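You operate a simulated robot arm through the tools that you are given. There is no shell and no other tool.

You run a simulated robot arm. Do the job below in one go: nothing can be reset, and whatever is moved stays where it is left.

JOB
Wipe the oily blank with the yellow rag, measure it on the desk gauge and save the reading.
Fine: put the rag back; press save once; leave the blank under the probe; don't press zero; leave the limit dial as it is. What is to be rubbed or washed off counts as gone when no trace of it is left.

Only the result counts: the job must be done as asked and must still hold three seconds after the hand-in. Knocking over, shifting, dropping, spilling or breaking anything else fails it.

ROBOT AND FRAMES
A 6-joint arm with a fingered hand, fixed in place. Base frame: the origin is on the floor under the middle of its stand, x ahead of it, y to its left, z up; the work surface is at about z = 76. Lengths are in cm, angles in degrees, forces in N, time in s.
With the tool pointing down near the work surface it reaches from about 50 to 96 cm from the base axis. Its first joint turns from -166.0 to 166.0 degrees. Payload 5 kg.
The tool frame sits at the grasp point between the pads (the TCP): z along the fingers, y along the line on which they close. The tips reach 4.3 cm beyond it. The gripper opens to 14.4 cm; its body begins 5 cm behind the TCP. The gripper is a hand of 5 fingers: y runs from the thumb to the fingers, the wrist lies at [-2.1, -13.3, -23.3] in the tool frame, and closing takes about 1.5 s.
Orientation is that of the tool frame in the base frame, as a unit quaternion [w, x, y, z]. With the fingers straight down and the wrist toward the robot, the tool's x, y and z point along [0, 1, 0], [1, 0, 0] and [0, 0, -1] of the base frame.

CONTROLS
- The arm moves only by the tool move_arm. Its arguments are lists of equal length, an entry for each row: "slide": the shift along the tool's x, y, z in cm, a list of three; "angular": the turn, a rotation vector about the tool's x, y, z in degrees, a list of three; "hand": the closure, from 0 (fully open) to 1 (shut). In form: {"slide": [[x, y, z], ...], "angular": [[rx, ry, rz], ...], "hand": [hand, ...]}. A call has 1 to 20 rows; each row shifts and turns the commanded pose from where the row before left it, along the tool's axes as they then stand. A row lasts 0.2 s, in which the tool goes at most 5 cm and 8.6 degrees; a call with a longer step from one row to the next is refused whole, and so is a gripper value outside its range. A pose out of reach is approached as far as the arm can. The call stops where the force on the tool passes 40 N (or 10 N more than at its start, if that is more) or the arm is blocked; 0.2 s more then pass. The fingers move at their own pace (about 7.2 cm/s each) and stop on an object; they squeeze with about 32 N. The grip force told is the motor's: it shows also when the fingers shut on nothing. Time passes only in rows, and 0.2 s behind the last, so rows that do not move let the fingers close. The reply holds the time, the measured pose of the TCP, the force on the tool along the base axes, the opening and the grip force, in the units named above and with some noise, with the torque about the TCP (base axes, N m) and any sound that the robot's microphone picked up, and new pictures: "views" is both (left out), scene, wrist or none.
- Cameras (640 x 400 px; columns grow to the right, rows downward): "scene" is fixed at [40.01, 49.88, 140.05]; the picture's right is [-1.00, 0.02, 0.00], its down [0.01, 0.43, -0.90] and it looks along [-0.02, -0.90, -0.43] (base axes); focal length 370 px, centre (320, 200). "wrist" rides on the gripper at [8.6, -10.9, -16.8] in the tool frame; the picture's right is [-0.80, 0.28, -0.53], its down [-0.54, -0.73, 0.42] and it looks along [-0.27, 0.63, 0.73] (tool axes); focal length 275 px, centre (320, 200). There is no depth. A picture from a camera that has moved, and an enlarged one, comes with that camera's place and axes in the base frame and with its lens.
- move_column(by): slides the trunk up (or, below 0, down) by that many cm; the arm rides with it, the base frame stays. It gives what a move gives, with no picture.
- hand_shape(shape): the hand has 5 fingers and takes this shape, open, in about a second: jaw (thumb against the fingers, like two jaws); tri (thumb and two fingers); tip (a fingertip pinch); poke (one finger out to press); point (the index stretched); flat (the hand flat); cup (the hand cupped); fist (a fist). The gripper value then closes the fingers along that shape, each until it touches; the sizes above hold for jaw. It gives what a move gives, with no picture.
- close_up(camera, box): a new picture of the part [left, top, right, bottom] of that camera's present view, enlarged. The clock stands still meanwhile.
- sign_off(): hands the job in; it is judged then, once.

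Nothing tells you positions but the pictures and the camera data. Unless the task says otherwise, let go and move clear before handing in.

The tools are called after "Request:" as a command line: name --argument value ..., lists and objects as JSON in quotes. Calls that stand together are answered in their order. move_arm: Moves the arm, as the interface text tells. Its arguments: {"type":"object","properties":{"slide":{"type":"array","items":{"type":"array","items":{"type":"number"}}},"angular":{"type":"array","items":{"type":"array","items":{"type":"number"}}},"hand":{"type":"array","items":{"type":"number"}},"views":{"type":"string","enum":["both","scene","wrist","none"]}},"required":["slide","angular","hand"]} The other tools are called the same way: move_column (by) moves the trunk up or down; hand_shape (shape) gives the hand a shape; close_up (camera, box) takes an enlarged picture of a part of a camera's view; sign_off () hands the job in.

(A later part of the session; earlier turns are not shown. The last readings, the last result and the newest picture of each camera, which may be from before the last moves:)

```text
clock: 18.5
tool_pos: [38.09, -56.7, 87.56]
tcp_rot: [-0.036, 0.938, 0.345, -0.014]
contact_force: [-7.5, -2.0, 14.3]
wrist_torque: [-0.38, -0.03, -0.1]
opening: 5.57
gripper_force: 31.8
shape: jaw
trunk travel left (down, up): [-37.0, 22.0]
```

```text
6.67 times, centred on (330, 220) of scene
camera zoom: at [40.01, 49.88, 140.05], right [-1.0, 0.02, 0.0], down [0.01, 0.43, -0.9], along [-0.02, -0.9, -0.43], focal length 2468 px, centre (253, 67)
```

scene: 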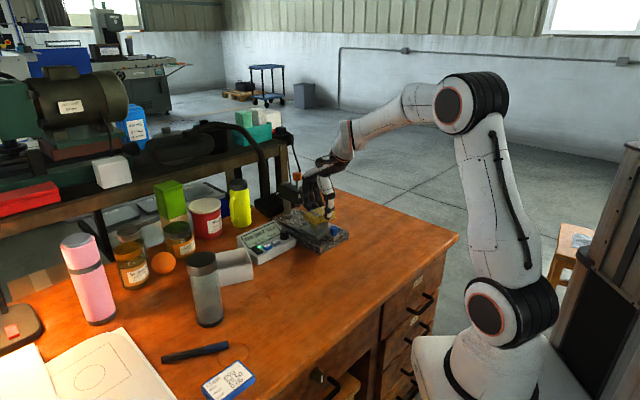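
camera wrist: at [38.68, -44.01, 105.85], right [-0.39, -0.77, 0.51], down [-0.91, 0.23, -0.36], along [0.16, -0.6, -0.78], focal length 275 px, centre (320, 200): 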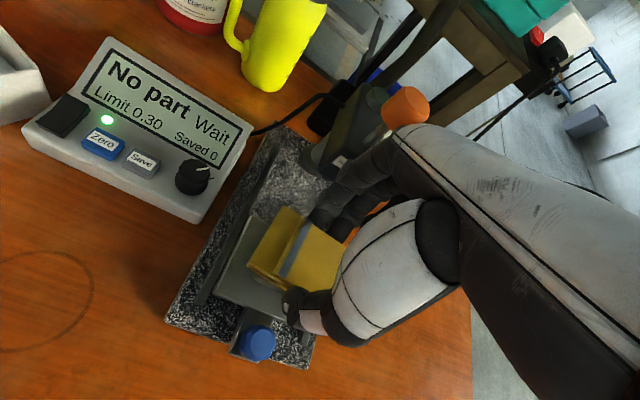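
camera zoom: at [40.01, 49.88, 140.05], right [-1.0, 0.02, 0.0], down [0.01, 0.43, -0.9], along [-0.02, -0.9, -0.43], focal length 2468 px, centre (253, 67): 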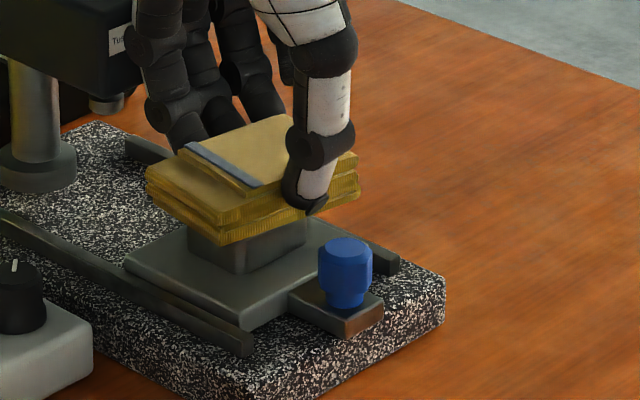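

The blank stays put while the rag slides over it at ~14 N. Doing longer strokes now.

Request:
move_arm --slide '[[-0.8, 0.08, 0], [-0.8, 0.08, 0], [-0.8, 0.08, 0], [0.8, -0.08, 0], [0.8, -0.08, 0], [0.8, -0.08, 0], [0.8, -0.08, 0], [0.8, -0.08, 0], [0.8, -0.08, 0], [-0.8, 0.08, 0], [-0.8, 0.08, 0], [-0.8, 0.08, 0], [-0.8, 0.08, 0], [-0.8, 0.08, 0], [-0.8, 0.08, 0], [0.8, -0.08, 0], [0.8, -0.08, 0], [0.8, -0.08, 0], [0, 0, 0]]' --angular '[[0, 0, 0], [0, 0, 0], [0, 0, 0], [0, 0, 0], [0, 0, 0], [0, 0, 0], [0, 0, 0], [0, 0, 0], [0, 0, 0], [0, 0, 0], [0, 0, 0], [0, 0, 0], [0, 0, 0], [0, 0, 0], [0, 0, 0], [0, 0, 0], [0, 0, 0], [0, 0, 0], [0, 0, 0]]' --hand '[0.75, 0.75, 0.75, 0.75, 0.75, 0.75, 0.75, 0.75, 0.75, 0.75, 0.75, 0.75, 0.75, 0.75, 0.75, 0.75, 0.75, 0.75, 0.75]' --views "none"

Request:
close_up --camera "scene" --box '[295, 190, 365, 250]'

```text
clock: 20.4
tool_pos: [38.81, -56.02, 87.48]
tcp_rot: [-0.034, 0.939, 0.341, -0.015]
contact_force: [-24.0, -19.2, 1.7]
wrist_torque: [0.67, -0.43, -2.23]
opening: 5.58
gripper_force: 31.8
shape: jaw
trunk travel left (down, up): [-37.0, 22.0]
stopped in row 9: the force on the tool passed its limit at 44 N (the readings are from after the stop); the commanded pose is now the measured one
```

```text
6.67 times, centred on (330, 220) of scene
camera zoom: at [40.01, 49.88, 140.05], right [-1.0, 0.02, 0.0], down [0.01, 0.43, -0.9], along [-0.02, -0.9, -0.43], focal length 2468 px, centre (253, 67)
```

zoom: 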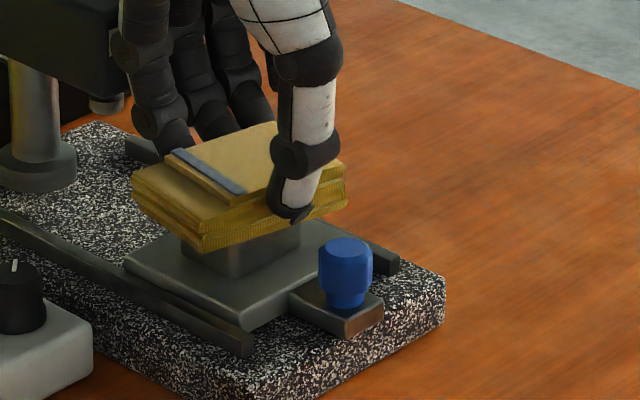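

Moving the other way was blocked after ~1 cm — probably the little finger beyond the rag's end touched the blank's side. I'll back off, lift, and inspect the blank.

Request:
move_arm --slide '[[-0.5, 0.05, 0], [-0.5, 0.05, 0], [0, -0.087, -0.996], [0, -0.26, -2.99], [0, -0.3, -3.49], [0, 0, 0]]' --angular '[[0, 0, 0], [0, 0, 0], [0, 0, 0], [0, 0, 0], [0, 0, 0], [0, 0, 0]]' --hand '[0.75, 0.75, 0.75, 0.75, 0.75, 0.75]'

Request:
close_up --camera "scene" --box '[295, 200, 355, 245]'

Request:
close_up --camera "scene" --box '[290, 150, 370, 210]'

Request:
close_up --camera "wrist" --box '[200, 150, 440, 400]'

```text
clock: 21.8
tool_pos: [38.63, -56.12, 94.93]
tcp_rot: [-0.033, 0.938, 0.345, -0.016]
contact_force: [1.0, 1.6, -0.5]
wrist_torque: [-0.05, -0.01, 0.0]
opening: 5.56
gripper_force: 31.9
shape: jaw
trunk travel left (down, up): [-37.0, 22.0]
camera wrist: at [39.19, -43.31, 112.37], right [-0.4, -0.76, 0.52], down [-0.9, 0.22, -0.36], along [0.16, -0.61, -0.78], focal length 275 px, centre (320, 200)
```

scene: 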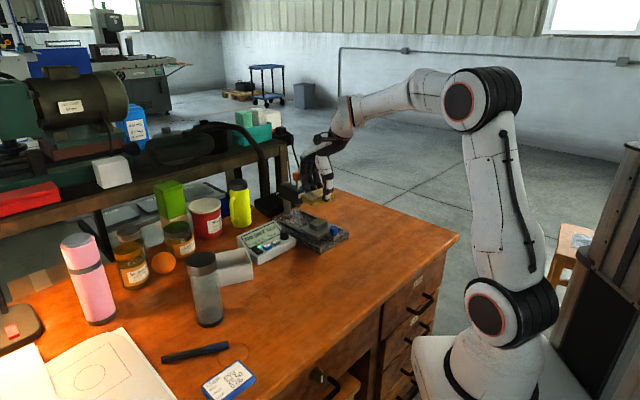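
wrist: 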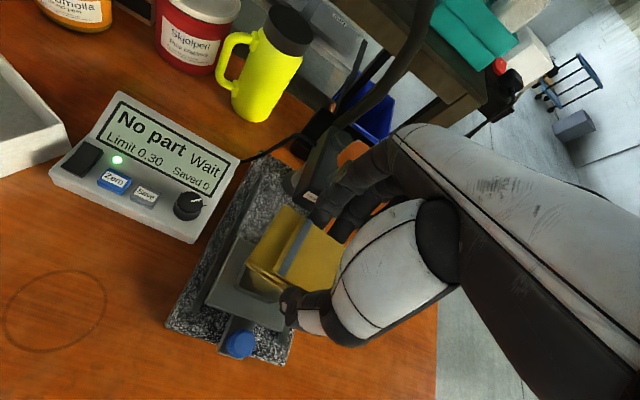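

```text
8.89 times, centred on (325, 222) of scene
camera zoom: at [40.01, 49.88, 140.05], right [-1.0, 0.02, 0.0], down [0.01, 0.43, -0.9], along [-0.02, -0.9, -0.43], focal length 3291 px, centre (276, 0)
```

zoom: 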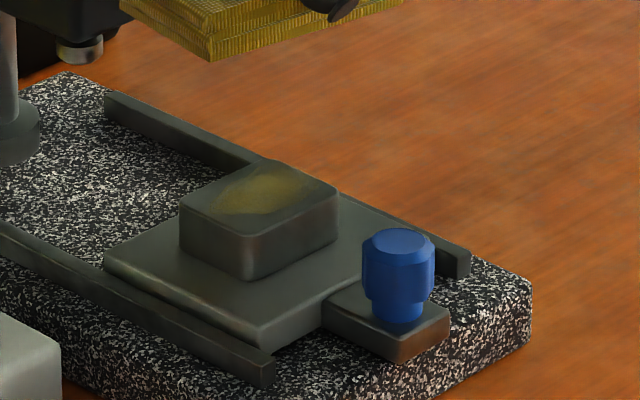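

```text
6.67 times, centred on (330, 180) of scene
camera zoom: at [40.01, 49.88, 140.05], right [-1.0, 0.02, 0.0], down [0.01, 0.43, -0.9], along [-0.02, -0.9, -0.43], focal length 2468 px, centre (253, 333)
```

zoom: 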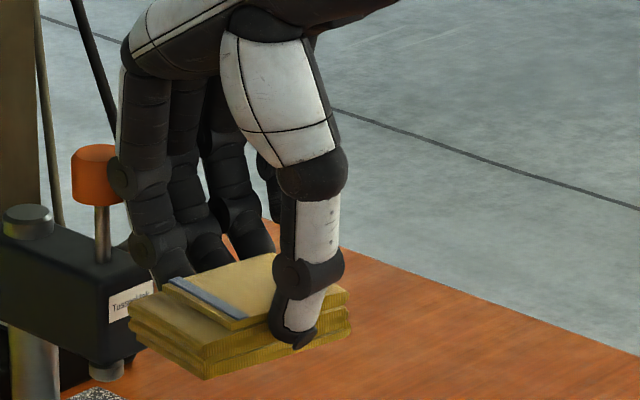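

```text
1.60 times, centred on (320, 275) of wrist
camera zoom: at [39.19, -43.31, 112.37], right [-0.4, -0.76, 0.52], down [-0.9, 0.22, -0.36], along [0.16, -0.61, -0.78], focal length 440 px, centre (320, 80)
```

zoom: 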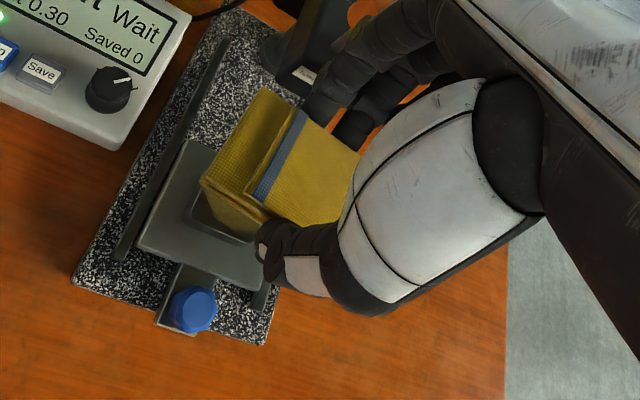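

The oil is fading but still visible, so more wiping is needed. The fingers' outer side likely touched the probe body when moving toward the panel, so I'll shift slightly away from the probe, use lighter pressure and stroke only toward the far side.

Request:
move_arm --slide '[[0, 0, 0], [-0.23, -0.937, 0.082], [0, 0.218, 2.49], [0, 0.218, 2.49], [0, 0.1, 1.2], [0, 0.017, 0.2], [0, 0, 0]]' --angular '[[0.8, 0, 0], [0, 0, 0], [0, 0, 0], [0, 0, 0], [0, 0, 0], [0, 0, 0], [0, 0, 0]]' --hand '[0.75, 0.75, 0.75, 0.75, 0.75, 0.75, 0.75]'

Request:
close_up --camera "scene" --box '[290, 180, 370, 240]'

Request:
close_up --camera "wrist" --box '[240, 80, 440, 280]'

```text
clock: 23.4
tool_pos: [37.64, -55.72, 88.5]
tcp_rot: [-0.042, 0.938, 0.343, -0.019]
contact_force: [-0.4, 0.1, -1.0]
wrist_torque: [0.04, 0.01, -0.04]
opening: 5.56
gripper_force: 32.4
shape: jaw
trunk travel left (down, up): [-37.0, 22.0]
camera wrist: at [38.38, -43.09, 106.25], right [-0.39, -0.77, 0.51], down [-0.91, 0.23, -0.35], along [0.15, -0.6, -0.78], focal length 275 px, centre (320, 200)
```

scene: 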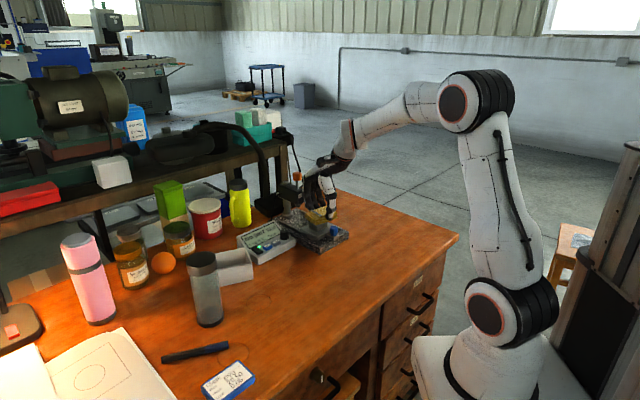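
wrist: 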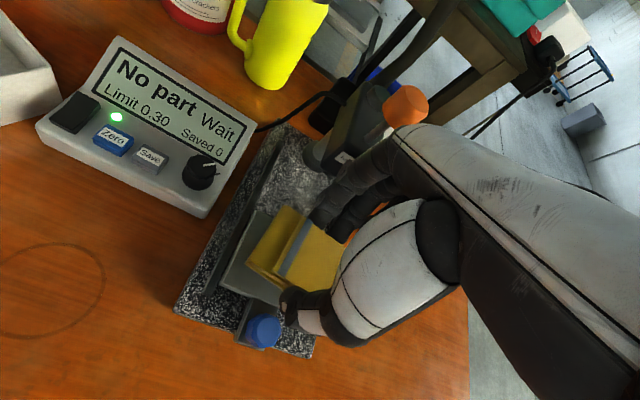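

```text
6.67 times, centred on (330, 210) of scene
camera zoom: at [40.01, 49.88, 140.05], right [-1.0, 0.02, 0.0], down [0.01, 0.43, -0.9], along [-0.02, -0.9, -0.43], focal length 2468 px, centre (253, 133)
```

zoom: 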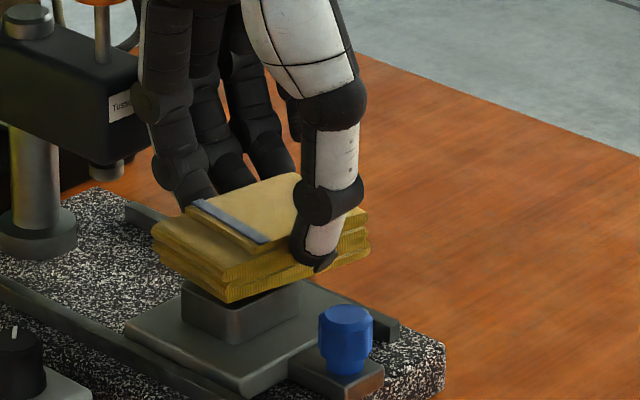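

```text
2.00 times, centred on (340, 180) of wrist
camera zoom: at [38.38, -43.09, 106.25], right [-0.39, -0.77, 0.51], down [-0.91, 0.23, -0.35], along [0.15, -0.6, -0.78], focal length 551 px, centre (280, 240)
```

zoom: 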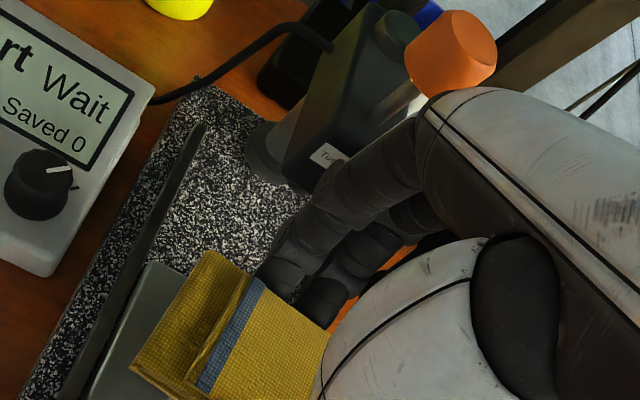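

Position looks good, with the fingers now clear of the probe body. Lowering lightly onto the blank.

Request:
move_arm --slide '[[0, 0.04, 0.5], [0, 0.02, 0.2], [0, 0, 0]]' --angular '[[0, 0, 0], [0, 0, 0], [0, 0, 0]]' --hand '[0.75, 0.75, 0.75]' --views "none"

```text
clock: 24.2
tool_pos: [37.57, -55.65, 87.86]
tcp_rot: [-0.041, 0.938, 0.344, -0.019]
contact_force: [0.1, 0.1, -1.1]
wrist_torque: [0.0, 0.0, -0.05]
opening: 5.54
gripper_force: 32.4
shape: jaw
trunk travel left (down, up): [-37.0, 22.0]
```

Request:
move_arm --slide '[[0, 0.01, 0.15], [0, 0, 0]]' --angular '[[0, 0, 0], [0, 0, 0]]' --hand '[0.75, 0.75]' --views "none"

```text
clock: 24.8
tool_pos: [37.52, -55.76, 87.66]
tcp_rot: [-0.042, 0.938, 0.344, -0.019]
contact_force: [-1.3, 0.5, -1.2]
wrist_torque: [-0.04, 0.0, -0.01]
opening: 5.58
gripper_force: 32.1
shape: jaw
trunk travel left (down, up): [-37.0, 22.0]
```

No contact yet at 87.66; lowering another small step.

Request:
move_arm --slide '[[0, 0.01, 0.15], [0, 0, 0]]' --angular '[[0, 0, 0], [0, 0, 0]]' --hand '[0.75, 0.75]' --views "none"

```text
clock: 25.4
tool_pos: [37.67, -55.72, 87.58]
tcp_rot: [-0.042, 0.938, 0.343, -0.019]
contact_force: [0.6, -0.6, 0.4]
wrist_torque: [0.0, 0.02, 0.02]
opening: 5.57
gripper_force: 32.0
shape: jaw
trunk travel left (down, up): [-37.0, 22.0]
```

Request:
move_arm --slide '[[0, 0.01, 0.12], [0, 0, 0]]' --angular '[[0, 0, 0], [0, 0, 0]]' --hand '[0.75, 0.75]' --views "none"

```text
clock: 26.0
tool_pos: [37.58, -55.76, 87.58]
tcp_rot: [-0.04, 0.938, 0.343, -0.019]
contact_force: [-0.4, 0.4, 4.5]
wrist_torque: [-0.11, -0.04, -0.04]
opening: 5.52
gripper_force: 32.2
shape: jaw
trunk travel left (down, up): [-37.0, 22.0]
```

Light contact (4.5 N), but the torque suggests contact on the probe-side edge. I'll level the rag slightly, then do gentle strokes.

Request:
move_arm --slide '[[0, 0, 0], [0, 0.005, 0.05], [0, 0, 0]]' --angular '[[-0.8, 0, 0], [0, 0, 0], [0, 0, 0]]' --hand '[0.75, 0.75, 0.75]' --views "none"

```text
clock: 26.8
tool_pos: [37.67, -55.7, 87.67]
tcp_rot: [-0.034, 0.939, 0.343, -0.016]
contact_force: [-0.9, -0.5, 9.3]
wrist_torque: [-0.18, 0.0, -0.01]
opening: 5.56
gripper_force: 31.8
shape: jaw
trunk travel left (down, up): [-37.0, 22.0]
```

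Pressure is about 9 N and better centred. Stroking toward the far side and back, a few times.

Request:
move_arm --slide '[[-0.7, 0.07, 0], [-0.7, 0.07, 0], [-0.7, 0.07, 0], [0.7, -0.07, 0], [0.7, -0.07, 0], [0.7, -0.07, 0], [-0.7, 0.07, 0], [-0.7, 0.07, 0], [-0.7, 0.07, 0], [0.7, -0.07, 0], [0.7, -0.07, 0], [0.7, -0.07, 0], [0, 0, 0]]' --angular '[[0, 0, 0], [0, 0, 0], [0, 0, 0], [0, 0, 0], [0, 0, 0], [0, 0, 0], [0, 0, 0], [0, 0, 0], [0, 0, 0], [0, 0, 0], [0, 0, 0], [0, 0, 0], [0, 0, 0]]' --hand '[0.75, 0.75, 0.75, 0.75, 0.75, 0.75, 0.75, 0.75, 0.75, 0.75, 0.75, 0.75, 0.75]' --views "none"

Request:
close_up --camera "scene" --box '[290, 185, 370, 245]'

```text
clock: 29.6
tool_pos: [37.47, -55.62, 87.53]
tcp_rot: [-0.034, 0.938, 0.344, -0.016]
contact_force: [-2.9, -2.5, 8.2]
wrist_torque: [-0.22, 0.09, -0.05]
opening: 5.57
gripper_force: 31.8
shape: jaw
trunk travel left (down, up): [-37.0, 22.0]
```

```text
6.67 times, centred on (330, 215) of scene
camera zoom: at [40.01, 49.88, 140.05], right [-1.0, 0.02, 0.0], down [0.01, 0.43, -0.9], along [-0.02, -0.9, -0.43], focal length 2468 px, centre (253, 100)
```

zoom: 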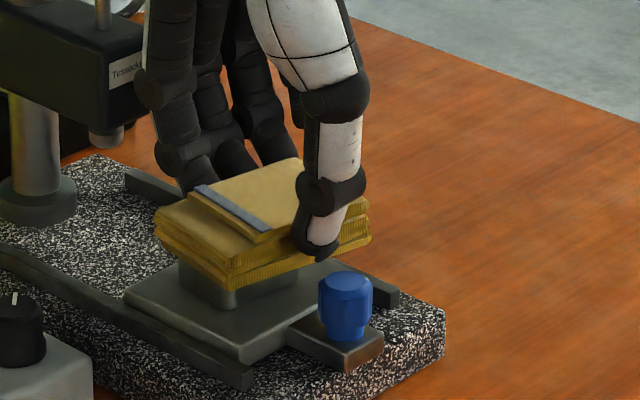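

The blank holds still. More strokes, also shifting slightly along the rails for coverage.

Request:
move_arm --slide '[[-0.8, 0.08, 0], [-0.8, 0.08, 0], [-0.8, 0.08, 0], [0, -0.5, 0.04], [0.8, -0.08, 0], [0.8, -0.08, 0], [0.8, -0.08, 0], [-0.8, 0.08, 0], [-0.8, 0.08, 0], [-0.8, 0.08, 0], [0, 0.8, -0.06], [0.8, -0.08, 0], [0.8, -0.08, 0], [0.8, -0.08, 0], [-0.8, 0.08, 0], [-0.8, 0.08, 0], [0.8, -0.08, 0], [0.8, -0.08, 0], [0, -0.3, 0.02], [0, 0, 0]]' --angular '[[0, 0, 0], [0, 0, 0], [0, 0, 0], [0, 0, 0], [0, 0, 0], [0, 0, 0], [0, 0, 0], [0, 0, 0], [0, 0, 0], [0, 0, 0], [0, 0, 0], [0, 0, 0], [0, 0, 0], [0, 0, 0], [0, 0, 0], [0, 0, 0], [0, 0, 0], [0, 0, 0], [0, 0, 0], [0, 0, 0]]' --hand '[0.75, 0.75, 0.75, 0.75, 0.75, 0.75, 0.75, 0.75, 0.75, 0.75, 0.75, 0.75, 0.75, 0.75, 0.75, 0.75, 0.75, 0.75, 0.75, 0.75]' --views "none"

Request:
move_arm --slide '[[0, -0.087, -0.996], [0, -0.26, -2.99], [0, -0.3, -3.49], [0, 0, 0]]' --angular '[[0, 0, 0], [0, 0, 0], [0, 0, 0], [0, 0, 0]]' --hand '[0.75, 0.75, 0.75, 0.75]' --views "none"

Request:
close_up --camera "scene" --box '[295, 200, 355, 245]'

```text
clock: 33.8
tool_pos: [37.58, -55.66, 87.35]
tcp_rot: [-0.034, 0.938, 0.344, -0.016]
contact_force: [2.1, -2.9, 8.1]
wrist_torque: [-0.27, -0.07, 0.0]
opening: 5.59
gripper_force: 32.0
shape: jaw
trunk travel left (down, up): [-37.0, 22.0]
```

```text
clock: 34.8
tool_pos: [37.45, -55.59, 94.77]
tcp_rot: [-0.036, 0.938, 0.344, -0.015]
contact_force: [0.6, -0.4, -1.4]
wrist_torque: [0.01, -0.04, -0.05]
opening: 5.59
gripper_force: 31.9
shape: jaw
trunk travel left (down, up): [-37.0, 22.0]
```

```text
8.89 times, centred on (325, 222) of scene
camera zoom: at [40.01, 49.88, 140.05], right [-1.0, 0.02, 0.0], down [0.01, 0.43, -0.9], along [-0.02, -0.9, -0.43], focal length 3291 px, centre (276, 0)
```

zoom: 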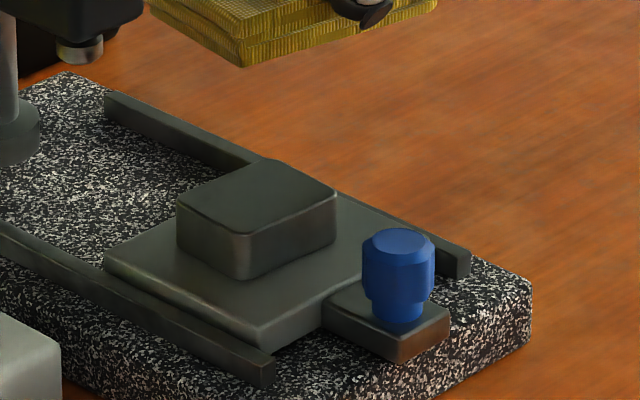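

The oil looks gone; zooming to confirm no faint trace.

Request:
close_up --camera "scene" --box '[308, 213, 332, 233]'

Request:
close_up --camera "scene" --box '[290, 150, 370, 210]'

```text
16.00 times, centred on (320, 223) of scene
camera zoom: at [40.01, 49.88, 140.05], right [-1.0, 0.02, 0.0], down [0.01, 0.43, -0.9], along [-0.02, -0.9, -0.43], focal length 5924 px, centre (320, -168)
```

zoom: 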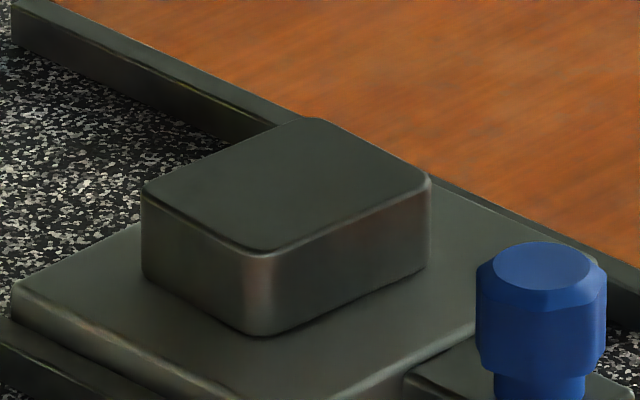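

```text
6.67 times, centred on (330, 180) of scene
camera zoom: at [40.01, 49.88, 140.05], right [-1.0, 0.02, 0.0], down [0.01, 0.43, -0.9], along [-0.02, -0.9, -0.43], focal length 2468 px, centre (253, 333)
```

zoom: 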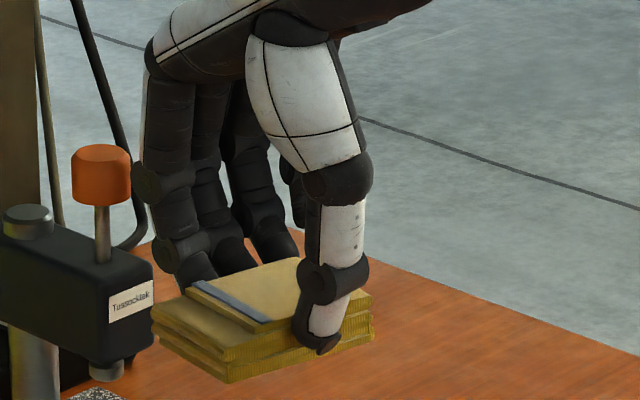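

The blank is clean with no trace left. Now carrying the rag back to where it lay.

Request:
move_arm --slide '[[2.895, -2.373, 0.157], [2.895, -2.373, 0.157], [2.895, -2.373, 0.157], [2.895, -2.373, 0.157], [2.895, -2.373, 0.157], [2.895, -2.373, 0.157], [0, 0, 0], [0, 0, 0]]' --angular '[[0.5, 0, 0], [0, 0, 0], [0, 0, 0], [0, 0, 0], [0, 0, 0], [0, 0, 0], [0, 0, 0], [0, 0, 0]]' --hand '[0.75, 0.75, 0.75, 0.75, 0.75, 0.75, 0.75, 0.75]'

Request:
close_up --camera "wrist" --box '[220, 150, 420, 380]'

Request:
close_up --camera "scene" --box '[260, 180, 360, 260]'

```text
clock: 36.6
tool_pos: [41.71, -33.48, 94.86]
tcp_rot: [-0.039, 0.939, 0.343, -0.018]
contact_force: [0.1, -0.1, 0.1]
wrist_torque: [0.02, 0.0, 0.05]
opening: 5.57
gripper_force: 32.0
shape: jaw
trunk travel left (down, up): [-37.0, 22.0]
camera wrist: at [42.46, -20.77, 112.53], right [-0.39, -0.76, 0.51], down [-0.91, 0.23, -0.36], along [0.16, -0.61, -0.78], focal length 275 px, centre (320, 200)
```

scene: 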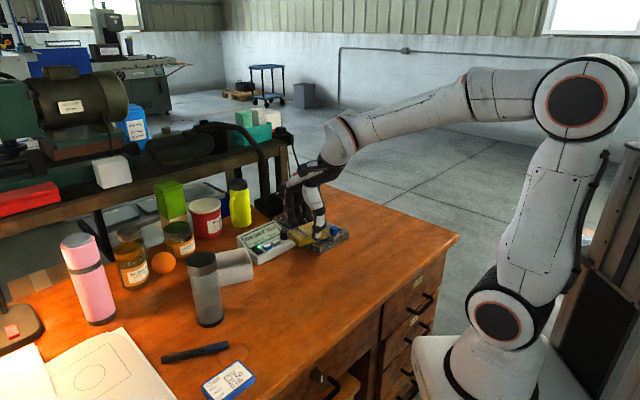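
wrist: 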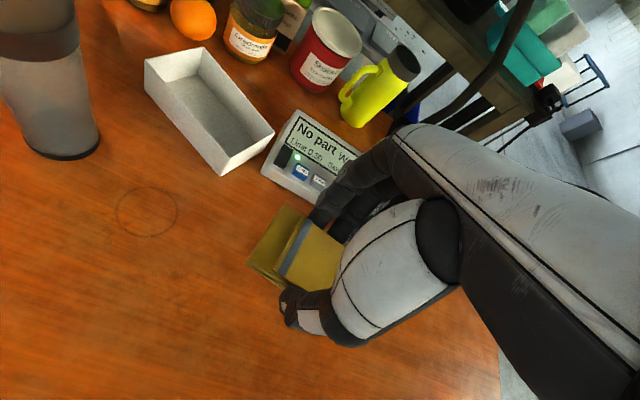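

```text
1.74 times, centred on (320, 265) of wrist
camera zoom: at [42.46, -20.77, 112.53], right [-0.39, -0.76, 0.51], down [-0.91, 0.23, -0.36], along [0.16, -0.61, -0.78], focal length 479 px, centre (320, 87)
```

zoom: 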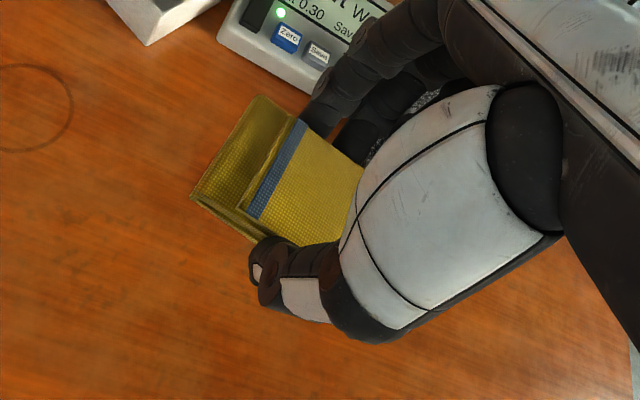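

```text
5.00 times, centred on (310, 220) of scene
camera zoom: at [40.01, 49.88, 140.05], right [-1.0, 0.02, 0.0], down [0.01, 0.43, -0.9], along [-0.02, -0.9, -0.43], focal length 1851 px, centre (370, 100)
```

zoom: 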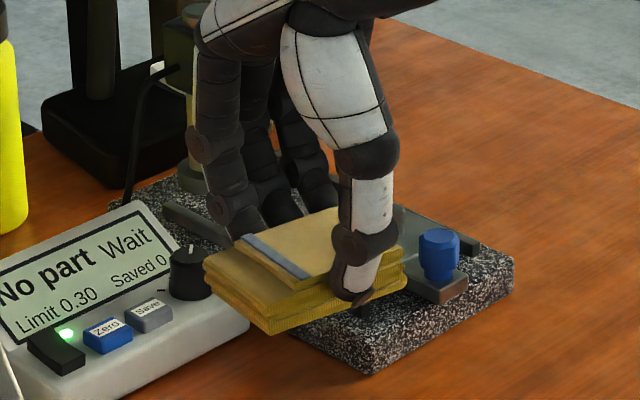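

The rag sits nearly the same in the hand as when first lifted, a few millimetres off. I'll correct that and lower it to the table.

Request:
move_arm --slide '[[-0.3, -0.26, 0.02], [0, 0.305, 3.487], [0, 0.305, 3.487], [0, 0.261, 2.989], [0, 0.174, 1.992], [0, 0.07, 0.8], [0, 0, 0]]' --angular '[[0, 0, 0], [0, 0, 0], [0, 0, 0], [0, 0, 0], [0, 0, 0], [0, 0, 0], [0, 0, 0]]' --hand '[0.75, 0.75, 0.75, 0.75, 0.75, 0.75, 0.75]' --views "none"

Request:
close_up --camera "scene" --box '[270, 230, 350, 300]'

```text
clock: 38.2
tool_pos: [41.28, -33.56, 82.34]
tcp_rot: [-0.039, 0.938, 0.343, -0.017]
contact_force: [0.2, 0.0, -0.7]
wrist_torque: [-0.02, -0.05, 0.0]
opening: 5.55
gripper_force: 32.6
shape: jaw
trunk travel left (down, up): [-37.0, 22.0]
```

```text
5.71 times, centred on (310, 265) of scene
camera zoom: at [40.01, 49.88, 140.05], right [-1.0, 0.02, 0.0], down [0.01, 0.43, -0.9], along [-0.02, -0.9, -0.43], focal length 2116 px, centre (377, -171)
```

zoom: 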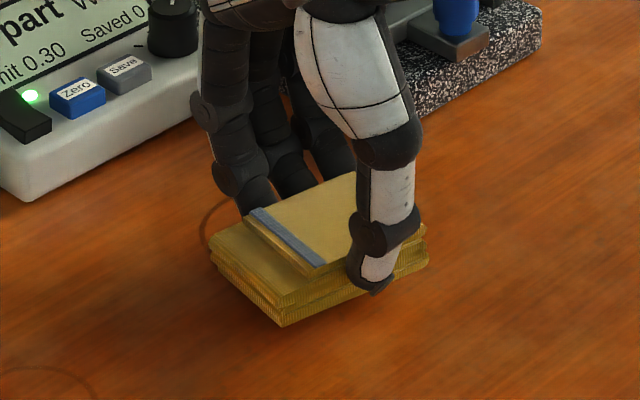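

The rag is about 1 cm above its spot. Lowering slowly to touch down.

Request:
move_arm --slide '[[0.153, 0.15, 0.3], [0, 0.035, 0.4], [0, 0, 0]]' --angular '[[0, 0, 0], [0, 0, 0], [0, 0, 0]]' --hand '[0.75, 0.75, 0.75]' --views "none"

Request:
move_arm --slide '[[0, 0.015, 0.18], [0, 0, 0]]' --angular '[[0, 0, 0], [0, 0, 0]]' --hand '[0.75, 0.75]' --views "none"

Request:
close_up --camera "scene" --box '[270, 230, 350, 300]'

```text
clock: 39.0
tool_pos: [41.33, -33.66, 81.48]
tcp_rot: [-0.038, 0.938, 0.344, -0.017]
contact_force: [0.3, -0.6, -0.6]
wrist_torque: [0.03, -0.02, -0.01]
opening: 5.55
gripper_force: 31.6
shape: jaw
trunk travel left (down, up): [-37.0, 22.0]
```

```text
clock: 39.6
tool_pos: [41.25, -33.62, 81.39]
tcp_rot: [-0.039, 0.938, 0.344, -0.018]
contact_force: [0.1, 0.3, -0.8]
wrist_torque: [0.02, 0.0, -0.01]
opening: 5.58
gripper_force: 31.6
shape: jaw
trunk travel left (down, up): [-37.0, 22.0]
```

```text
5.71 times, centred on (310, 265) of scene
camera zoom: at [40.01, 49.88, 140.05], right [-1.0, 0.02, 0.0], down [0.01, 0.43, -0.9], along [-0.02, -0.9, -0.43], focal length 2116 px, centre (377, -171)
```

zoom: 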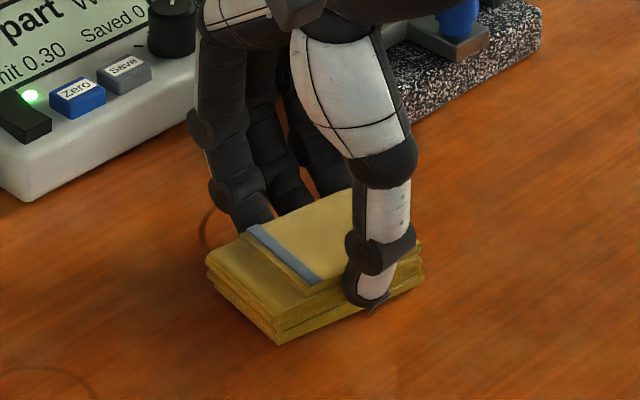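

Almost touching; one or two more tiny steps.

Request:
move_arm --slide '[[0.08, 0.06, 0.12], [0, 0, 0]]' --angular '[[0, 0, 0], [0, 0, 0]]' --hand '[0.75, 0.75]' --views "none"

Request:
move_arm --slide '[[0, 0.01, 0.1], [0, 0, 0]]' --angular '[[0, 0, 0], [0, 0, 0]]' --hand '[0.75, 0.75]' --views "none"

```text
clock: 40.2
tool_pos: [41.58, -33.52, 81.25]
tcp_rot: [-0.04, 0.938, 0.344, -0.017]
contact_force: [-0.4, -0.8, -1.2]
wrist_torque: [0.01, -0.01, -0.02]
opening: 5.56
gripper_force: 32.1
shape: jaw
trunk travel left (down, up): [-37.0, 22.0]
```

```text
clock: 40.8
tool_pos: [41.4, -33.49, 81.07]
tcp_rot: [-0.038, 0.938, 0.343, -0.018]
contact_force: [0.2, -0.2, 1.2]
wrist_torque: [-0.01, 0.0, 0.0]
opening: 5.57
gripper_force: 31.4
shape: jaw
trunk travel left (down, up): [-37.0, 22.0]
```

Light touch-down is registered. Releasing the rag.

Request:
move_arm --slide '[[0, 0, 0], [0, 0, 0], [0, 0, 0], [0, 0, 0], [0, 0, 0], [0, 0, 0]]' --angular '[[0, 0, 0], [0, 0, 0], [0, 0, 0], [0, 0, 0], [0, 0, 0], [0, 0, 0]]' --hand '[0.5, 0.4, 0.3, 0.25, 0.2, 0.2]' --views "none"

Request:
close_up --camera "scene" --box '[270, 230, 350, 300]'

```text
clock: 42.2
tool_pos: [41.46, -33.71, 81.08]
tcp_rot: [-0.039, 0.938, 0.344, -0.018]
contact_force: [0.6, 0.3, -0.1]
wrist_torque: [0.0, -0.03, -0.02]
opening: 11.5
gripper_force: 0.0
shape: jaw
trunk travel left (down, up): [-37.0, 22.0]
```

```text
5.71 times, centred on (310, 265) of scene
camera zoom: at [40.01, 49.88, 140.05], right [-1.0, 0.02, 0.0], down [0.01, 0.43, -0.9], along [-0.02, -0.9, -0.43], focal length 2116 px, centre (377, -171)
```

zoom: 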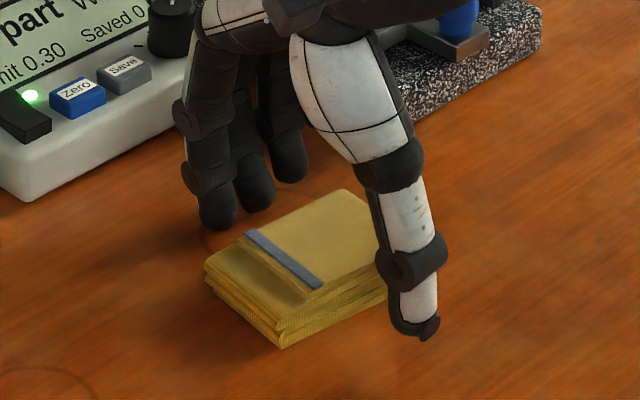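

The rag is back in its place. Raising the hand and switching to the poke shape to see its geometry.

Request:
move_arm --slide '[[0, -0.09, -1], [0, -0.305, -3.487], [0, -0.305, -3.487], [0, -0.305, -3.487], [0, -0.305, -3.487], [0, -0.305, -3.487], [0, 0, 0]]' --angular '[[0, 0, 0], [0, 0, 0], [0, 0, 0], [0, 0, 0], [0, 0, 0], [-4.8, 0, 0], [0, 0, 0]]' --hand '[0.2, 0.2, 0.2, 0.2, 0.2, 0.2, 0.2]' --views "none"

Request:
hand_shape --shape "poke"

Request:
close_up --camera "scene" --box '[250, 120, 410, 300]'

Request:
close_up --camera "wrist" --box '[0, 0, 640, 400]'

```text
clock: 43.8
tool_pos: [41.6, -33.47, 99.69]
tcp_rot: [0.0, 0.939, 0.344, -0.003]
contact_force: [-0.2, 1.2, 0.6]
wrist_torque: [-0.02, 0.0, 0.01]
opening: 11.48
gripper_force: 0.0
shape: jaw
trunk travel left (down, up): [-37.0, 22.0]
```

```text
clock: 44.7
tool_pos: [41.43, -33.55, 99.71]
tcp_rot: [0.0, 0.939, 0.343, -0.004]
contact_force: [-0.2, 0.3, 0.4]
wrist_torque: [-0.02, 0.0, 0.01]
opening: 0.0
gripper_force: 0.1
shape: poke
trunk travel left (down, up): [-37.0, 22.0]
```

```text
2.22 times, centred on (330, 210) of scene
camera zoom: at [40.01, 49.88, 140.05], right [-1.0, 0.02, 0.0], down [0.01, 0.43, -0.9], along [-0.02, -0.9, -0.43], focal length 823 px, centre (298, 178)
```

zoom: 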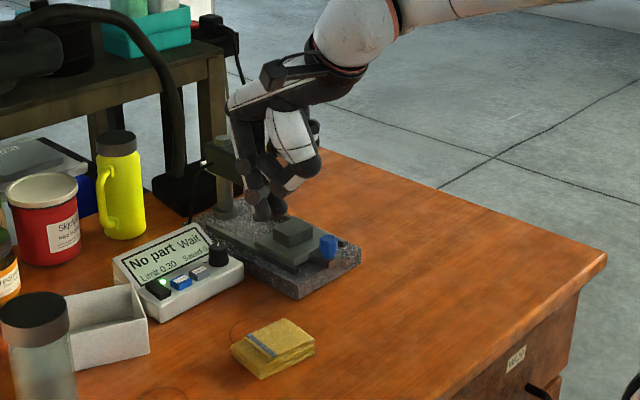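

```text
1.00 times, centred on (320, 200) of wrist (not enlarged: the box is as wide or as high as the picture)
camera zoom: at [41.23, -19.79, 116.39], right [-0.42, -0.73, 0.54], down [-0.89, 0.2, -0.42], along [0.2, -0.65, -0.73], focal length 275 px, centre (320, 200)
```

zoom: 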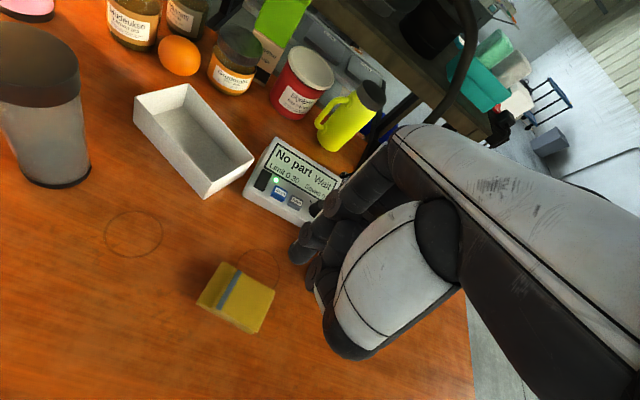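

Rag lies in its original place. Let me look closely at the poke hand shape.

Request:
close_up --camera "scene" --box '[300, 130, 350, 190]'

Request:
close_up --camera "wrist" --box '[260, 130, 460, 380]'

Request:
close_up --camera "scene" --box '[270, 250, 350, 300]'

```text
6.67 times, centred on (325, 160) of scene
camera zoom: at [40.01, 49.88, 140.05], right [-1.0, 0.02, 0.0], down [0.01, 0.43, -0.9], along [-0.02, -0.9, -0.43], focal length 2468 px, centre (287, 467)
```

zoom: 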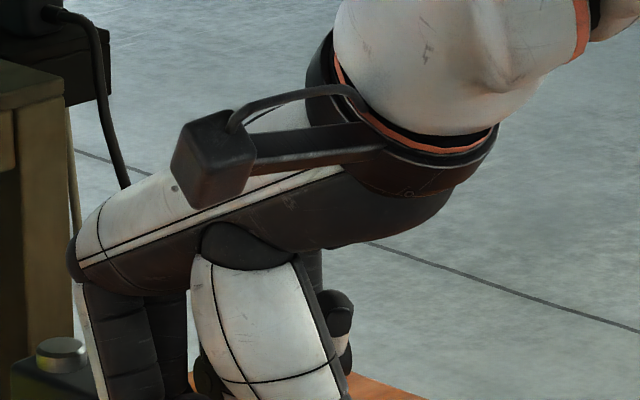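

```text
1.60 times, centred on (360, 255) of wrist
camera zoom: at [41.23, -19.79, 116.39], right [-0.42, -0.73, 0.54], down [-0.89, 0.2, -0.42], along [0.2, -0.65, -0.73], focal length 440 px, centre (256, 112)
```

zoom: 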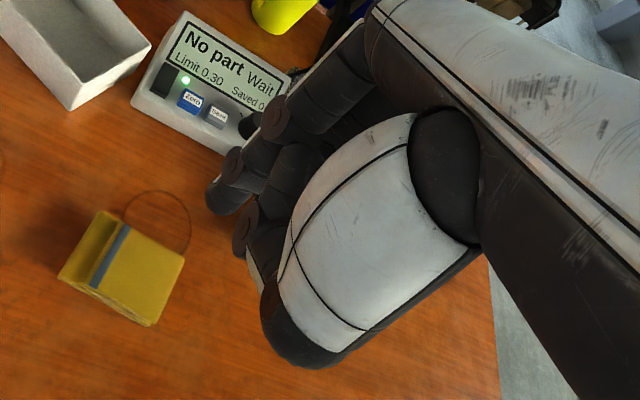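

```text
8.00 times, centred on (310, 275) of scene
camera zoom: at [40.01, 49.88, 140.05], right [-1.0, 0.02, 0.0], down [0.01, 0.43, -0.9], along [-0.02, -0.9, -0.43], focal length 2962 px, centre (400, -400)
```

zoom: 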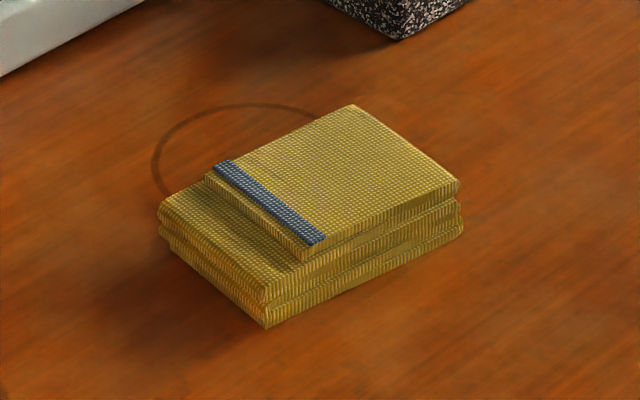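

The rag is back to within a millimetre or so. Now the fingertip of the poke shape.

Request:
close_up --camera "scene" --box '[295, 165, 350, 225]'

Request:
move_arm --slide '[[0, 0, 0]]' --angular '[[0, 0, 0]]' --hand '[0]'

Request:
close_up --camera "scene" --box '[295, 165, 350, 225]'

```text
6.67 times, centred on (322, 195) of scene
camera zoom: at [40.01, 49.88, 140.05], right [-1.0, 0.02, 0.0], down [0.01, 0.43, -0.9], along [-0.02, -0.9, -0.43], focal length 2468 px, centre (303, 233)
```

zoom: 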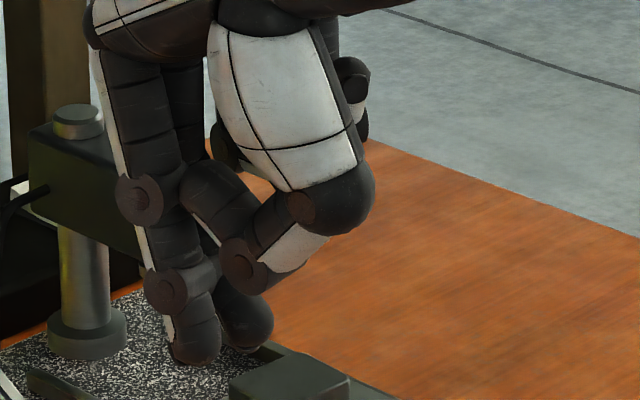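

```text
clock: 45.1
tool_pos: [41.39, -33.59, 99.61]
tcp_rot: [0.0, 0.939, 0.344, -0.005]
contact_force: [-0.4, 0.8, -0.3]
wrist_torque: [0.0, 0.03, -0.02]
opening: 0.01
gripper_force: 0.0
shape: poke
trunk travel left (down, up): [-37.0, 22.0]
camera wrist: at [41.23, -19.79, 116.38], right [-0.42, -0.73, 0.54], down [-0.89, 0.2, -0.42], along [0.2, -0.65, -0.73], focal length 275 px, centre (320, 200)
```

scene: 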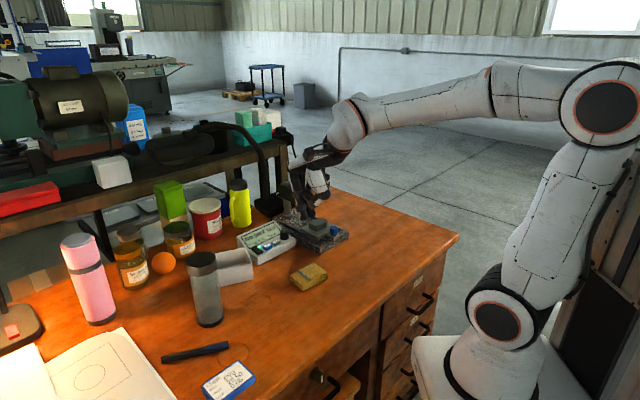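
wrist: 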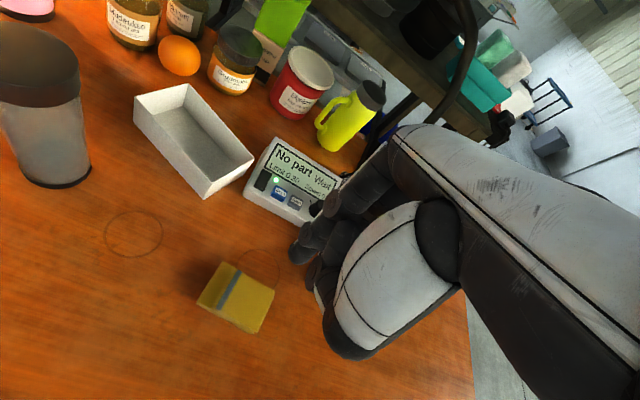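

```text
6.67 times, centred on (322, 195) of scene
camera zoom: at [40.01, 49.88, 140.05], right [-1.0, 0.02, 0.0], down [0.01, 0.43, -0.9], along [-0.02, -0.9, -0.43], focal length 2468 px, centre (303, 233)
```

zoom: 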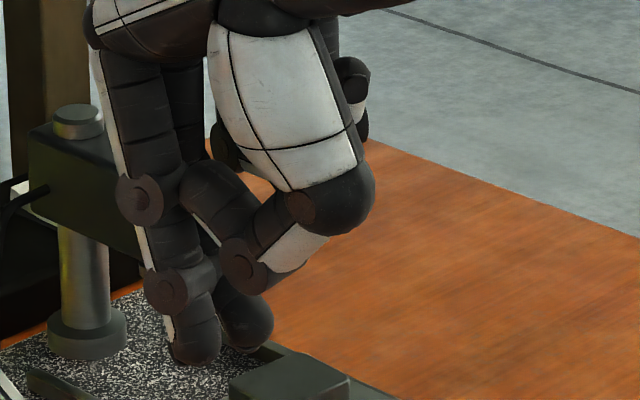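

The poke shape has the index out with the thumb tucked near it. Let me also see "point" to compare which is slimmer.

Request:
hand_shape --shape "point"

Request:
close_up --camera "scene" --box '[290, 150, 370, 230]'

Request:
close_up --camera "wrist" --box '[220, 130, 460, 400]'

```text
clock: 46.0
tool_pos: [41.51, -33.5, 99.67]
tcp_rot: [0.001, 0.939, 0.344, -0.003]
contact_force: [-0.1, 0.7, -0.6]
wrist_torque: [0.0, -0.03, 0.02]
opening: 0.0
gripper_force: 0.3
shape: point
trunk travel left (down, up): [-37.0, 22.0]
```

```text
5.00 times, centred on (330, 190) of scene
camera zoom: at [40.01, 49.88, 140.05], right [-1.0, 0.02, 0.0], down [0.01, 0.43, -0.9], along [-0.02, -0.9, -0.43], focal length 1851 px, centre (270, 250)
```

zoom: 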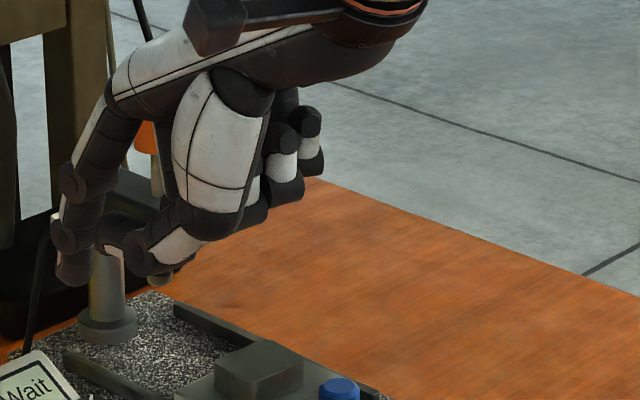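

```text
1.48 times, centred on (340, 265) of wrist
camera zoom: at [41.23, -19.79, 116.38], right [-0.42, -0.73, 0.54], down [-0.89, 0.2, -0.42], along [0.2, -0.65, -0.73], focal length 408 px, centre (290, 104)
```

zoom: 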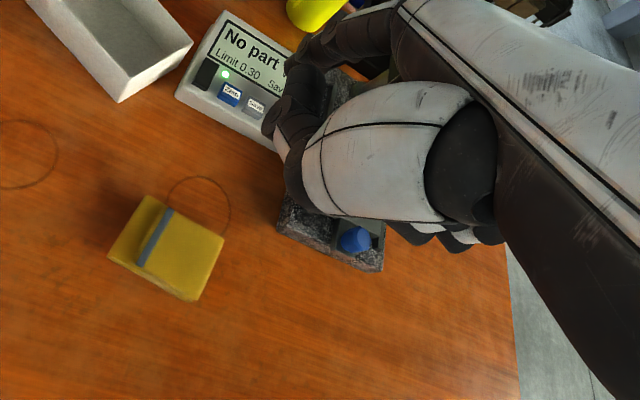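

I want a clearer profile view of the poke finger, so I'll raise the hand and turn it back toward the camera.

Request:
hand_shape --shape "poke"

Request:
move_arm --slide '[[0, 0, -4], [0, 0, -4], [0, 0, -2], [0, 0, 0], [0, 0, 0], [0, 0, 0], [0, 0, 0], [0, 0, 0], [0, 0, 0]]' --angular '[[0, 0, 0], [0, 0, 0], [0, 0, 0], [0, 0, -8.25], [0, 0, -8.25], [0, 0, -8.25], [0, 0, -8.25], [0, 0, -8.25], [0, 0, 0]]' --hand '[0, 0, 0, 0, 0, 0, 0, 0, 0]' --views "scene"

Request:
close_up --camera "scene" --box '[270, 100, 390, 190]'

```text
clock: 46.9
tool_pos: [41.48, -33.55, 99.64]
tcp_rot: [0.002, 0.939, 0.343, -0.003]
contact_force: [-0.3, -0.1, -0.1]
wrist_torque: [0.01, 0.03, -0.01]
opening: 0.0
gripper_force: 0.1
shape: poke
trunk travel left (down, up): [-37.0, 22.0]
```

```text
clock: 48.9
tool_pos: [41.52, -33.55, 109.72]
tcp_rot: [-0.001, 0.757, 0.654, -0.003]
contact_force: [-0.2, 0.4, 0.3]
wrist_torque: [0.04, -0.01, 0.02]
opening: 0.02
gripper_force: 0.0
shape: poke
trunk travel left (down, up): [-37.0, 22.0]
```

scene: 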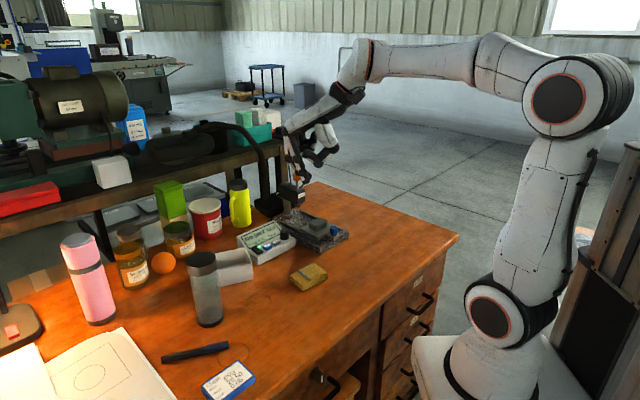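

```text
4.44 times, centred on (330, 145) of scene
camera zoom: at [40.01, 49.88, 140.05], right [-1.0, 0.02, 0.0], down [0.01, 0.43, -0.9], along [-0.02, -0.9, -0.43], focal length 1646 px, centre (276, 444)
```

zoom: 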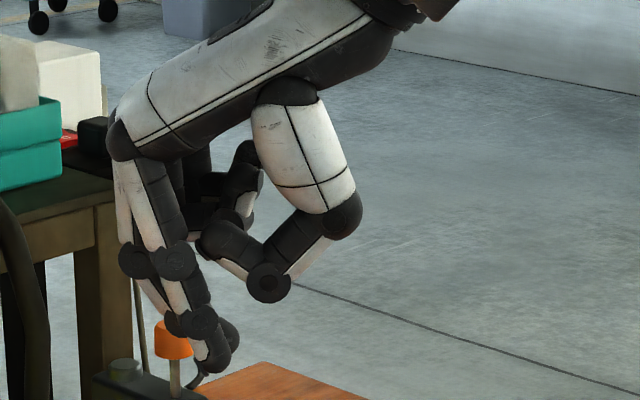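

Poke here shows two fingers side by side. Let me compare "point" in the same profile view.

Request:
hand_shape --shape "point"

Request:
close_up --camera "scene" --box '[270, 100, 390, 190]'

Request:
hand_shape --shape "poke"

Request:
move_arm --slide '[[0, 0, 0], [0, 0, 0], [0, 0, 0], [0, 0, 0], [0, 0, 0], [0, 0, 0]]' --angular '[[0, 0, 0], [0, 0, 0], [0, 0, 0], [0, 0, 0], [0, 0, 0], [0, 0, 0]]' --hand '[1, 1, 1, 1, 1, 1]' --views "none"

Request:
close_up --camera "scene" --box '[270, 100, 390, 190]'

```text
clock: 49.8
tool_pos: [41.52, -33.48, 109.7]
tcp_rot: [-0.001, 0.758, 0.652, -0.003]
contact_force: [0.2, 0.3, 0.3]
wrist_torque: [-0.01, -0.01, -0.01]
opening: 0.0
gripper_force: 0.1
shape: point
trunk travel left (down, up): [-37.0, 22.0]
```

```text
4.44 times, centred on (330, 145) of scene
camera zoom: at [40.01, 49.88, 140.05], right [-1.0, 0.02, 0.0], down [0.01, 0.43, -0.9], along [-0.02, -0.9, -0.43], focal length 1646 px, centre (276, 444)
```

zoom: 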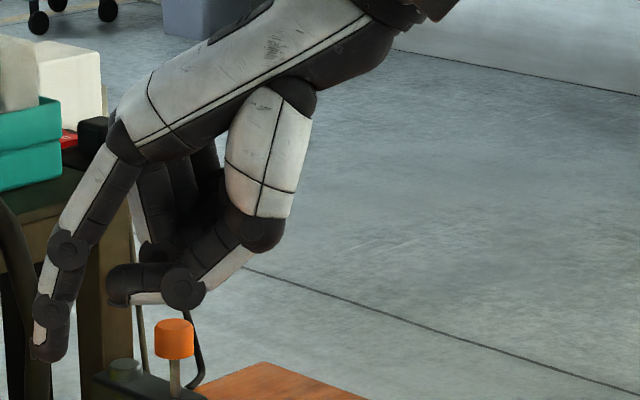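

```text
clock: 50.7
tool_pos: [41.54, -33.46, 109.72]
tcp_rot: [-0.001, 0.758, 0.652, -0.003]
contact_force: [-0.4, 0.4, -0.4]
wrist_torque: [-0.02, -0.01, 0.01]
opening: 0.0
gripper_force: 0.1
shape: poke
trunk travel left (down, up): [-37.0, 22.0]
```

```text
clock: 52.1
tool_pos: [41.49, -33.58, 109.66]
tcp_rot: [-0.001, 0.758, 0.652, -0.003]
contact_force: [-0.3, -0.6, -0.7]
wrist_torque: [0.02, -0.01, -0.01]
opening: 0.0
gripper_force: 32.1
shape: jaw
trunk travel left (down, up): [-37.0, 22.0]
```

```text
4.44 times, centred on (330, 145) of scene
camera zoom: at [40.01, 49.88, 140.05], right [-1.0, 0.02, 0.0], down [0.01, 0.43, -0.9], along [-0.02, -0.9, -0.43], focal length 1646 px, centre (276, 444)
```

zoom: 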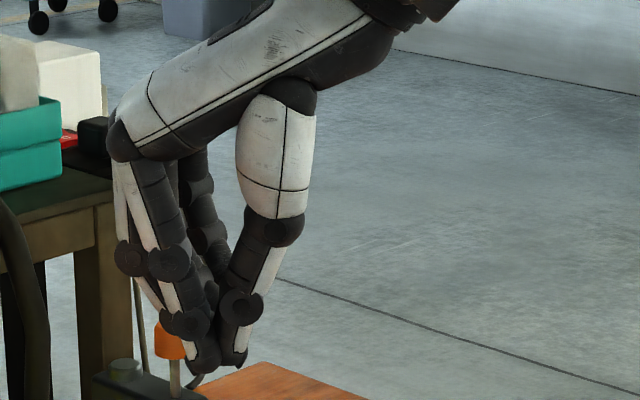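

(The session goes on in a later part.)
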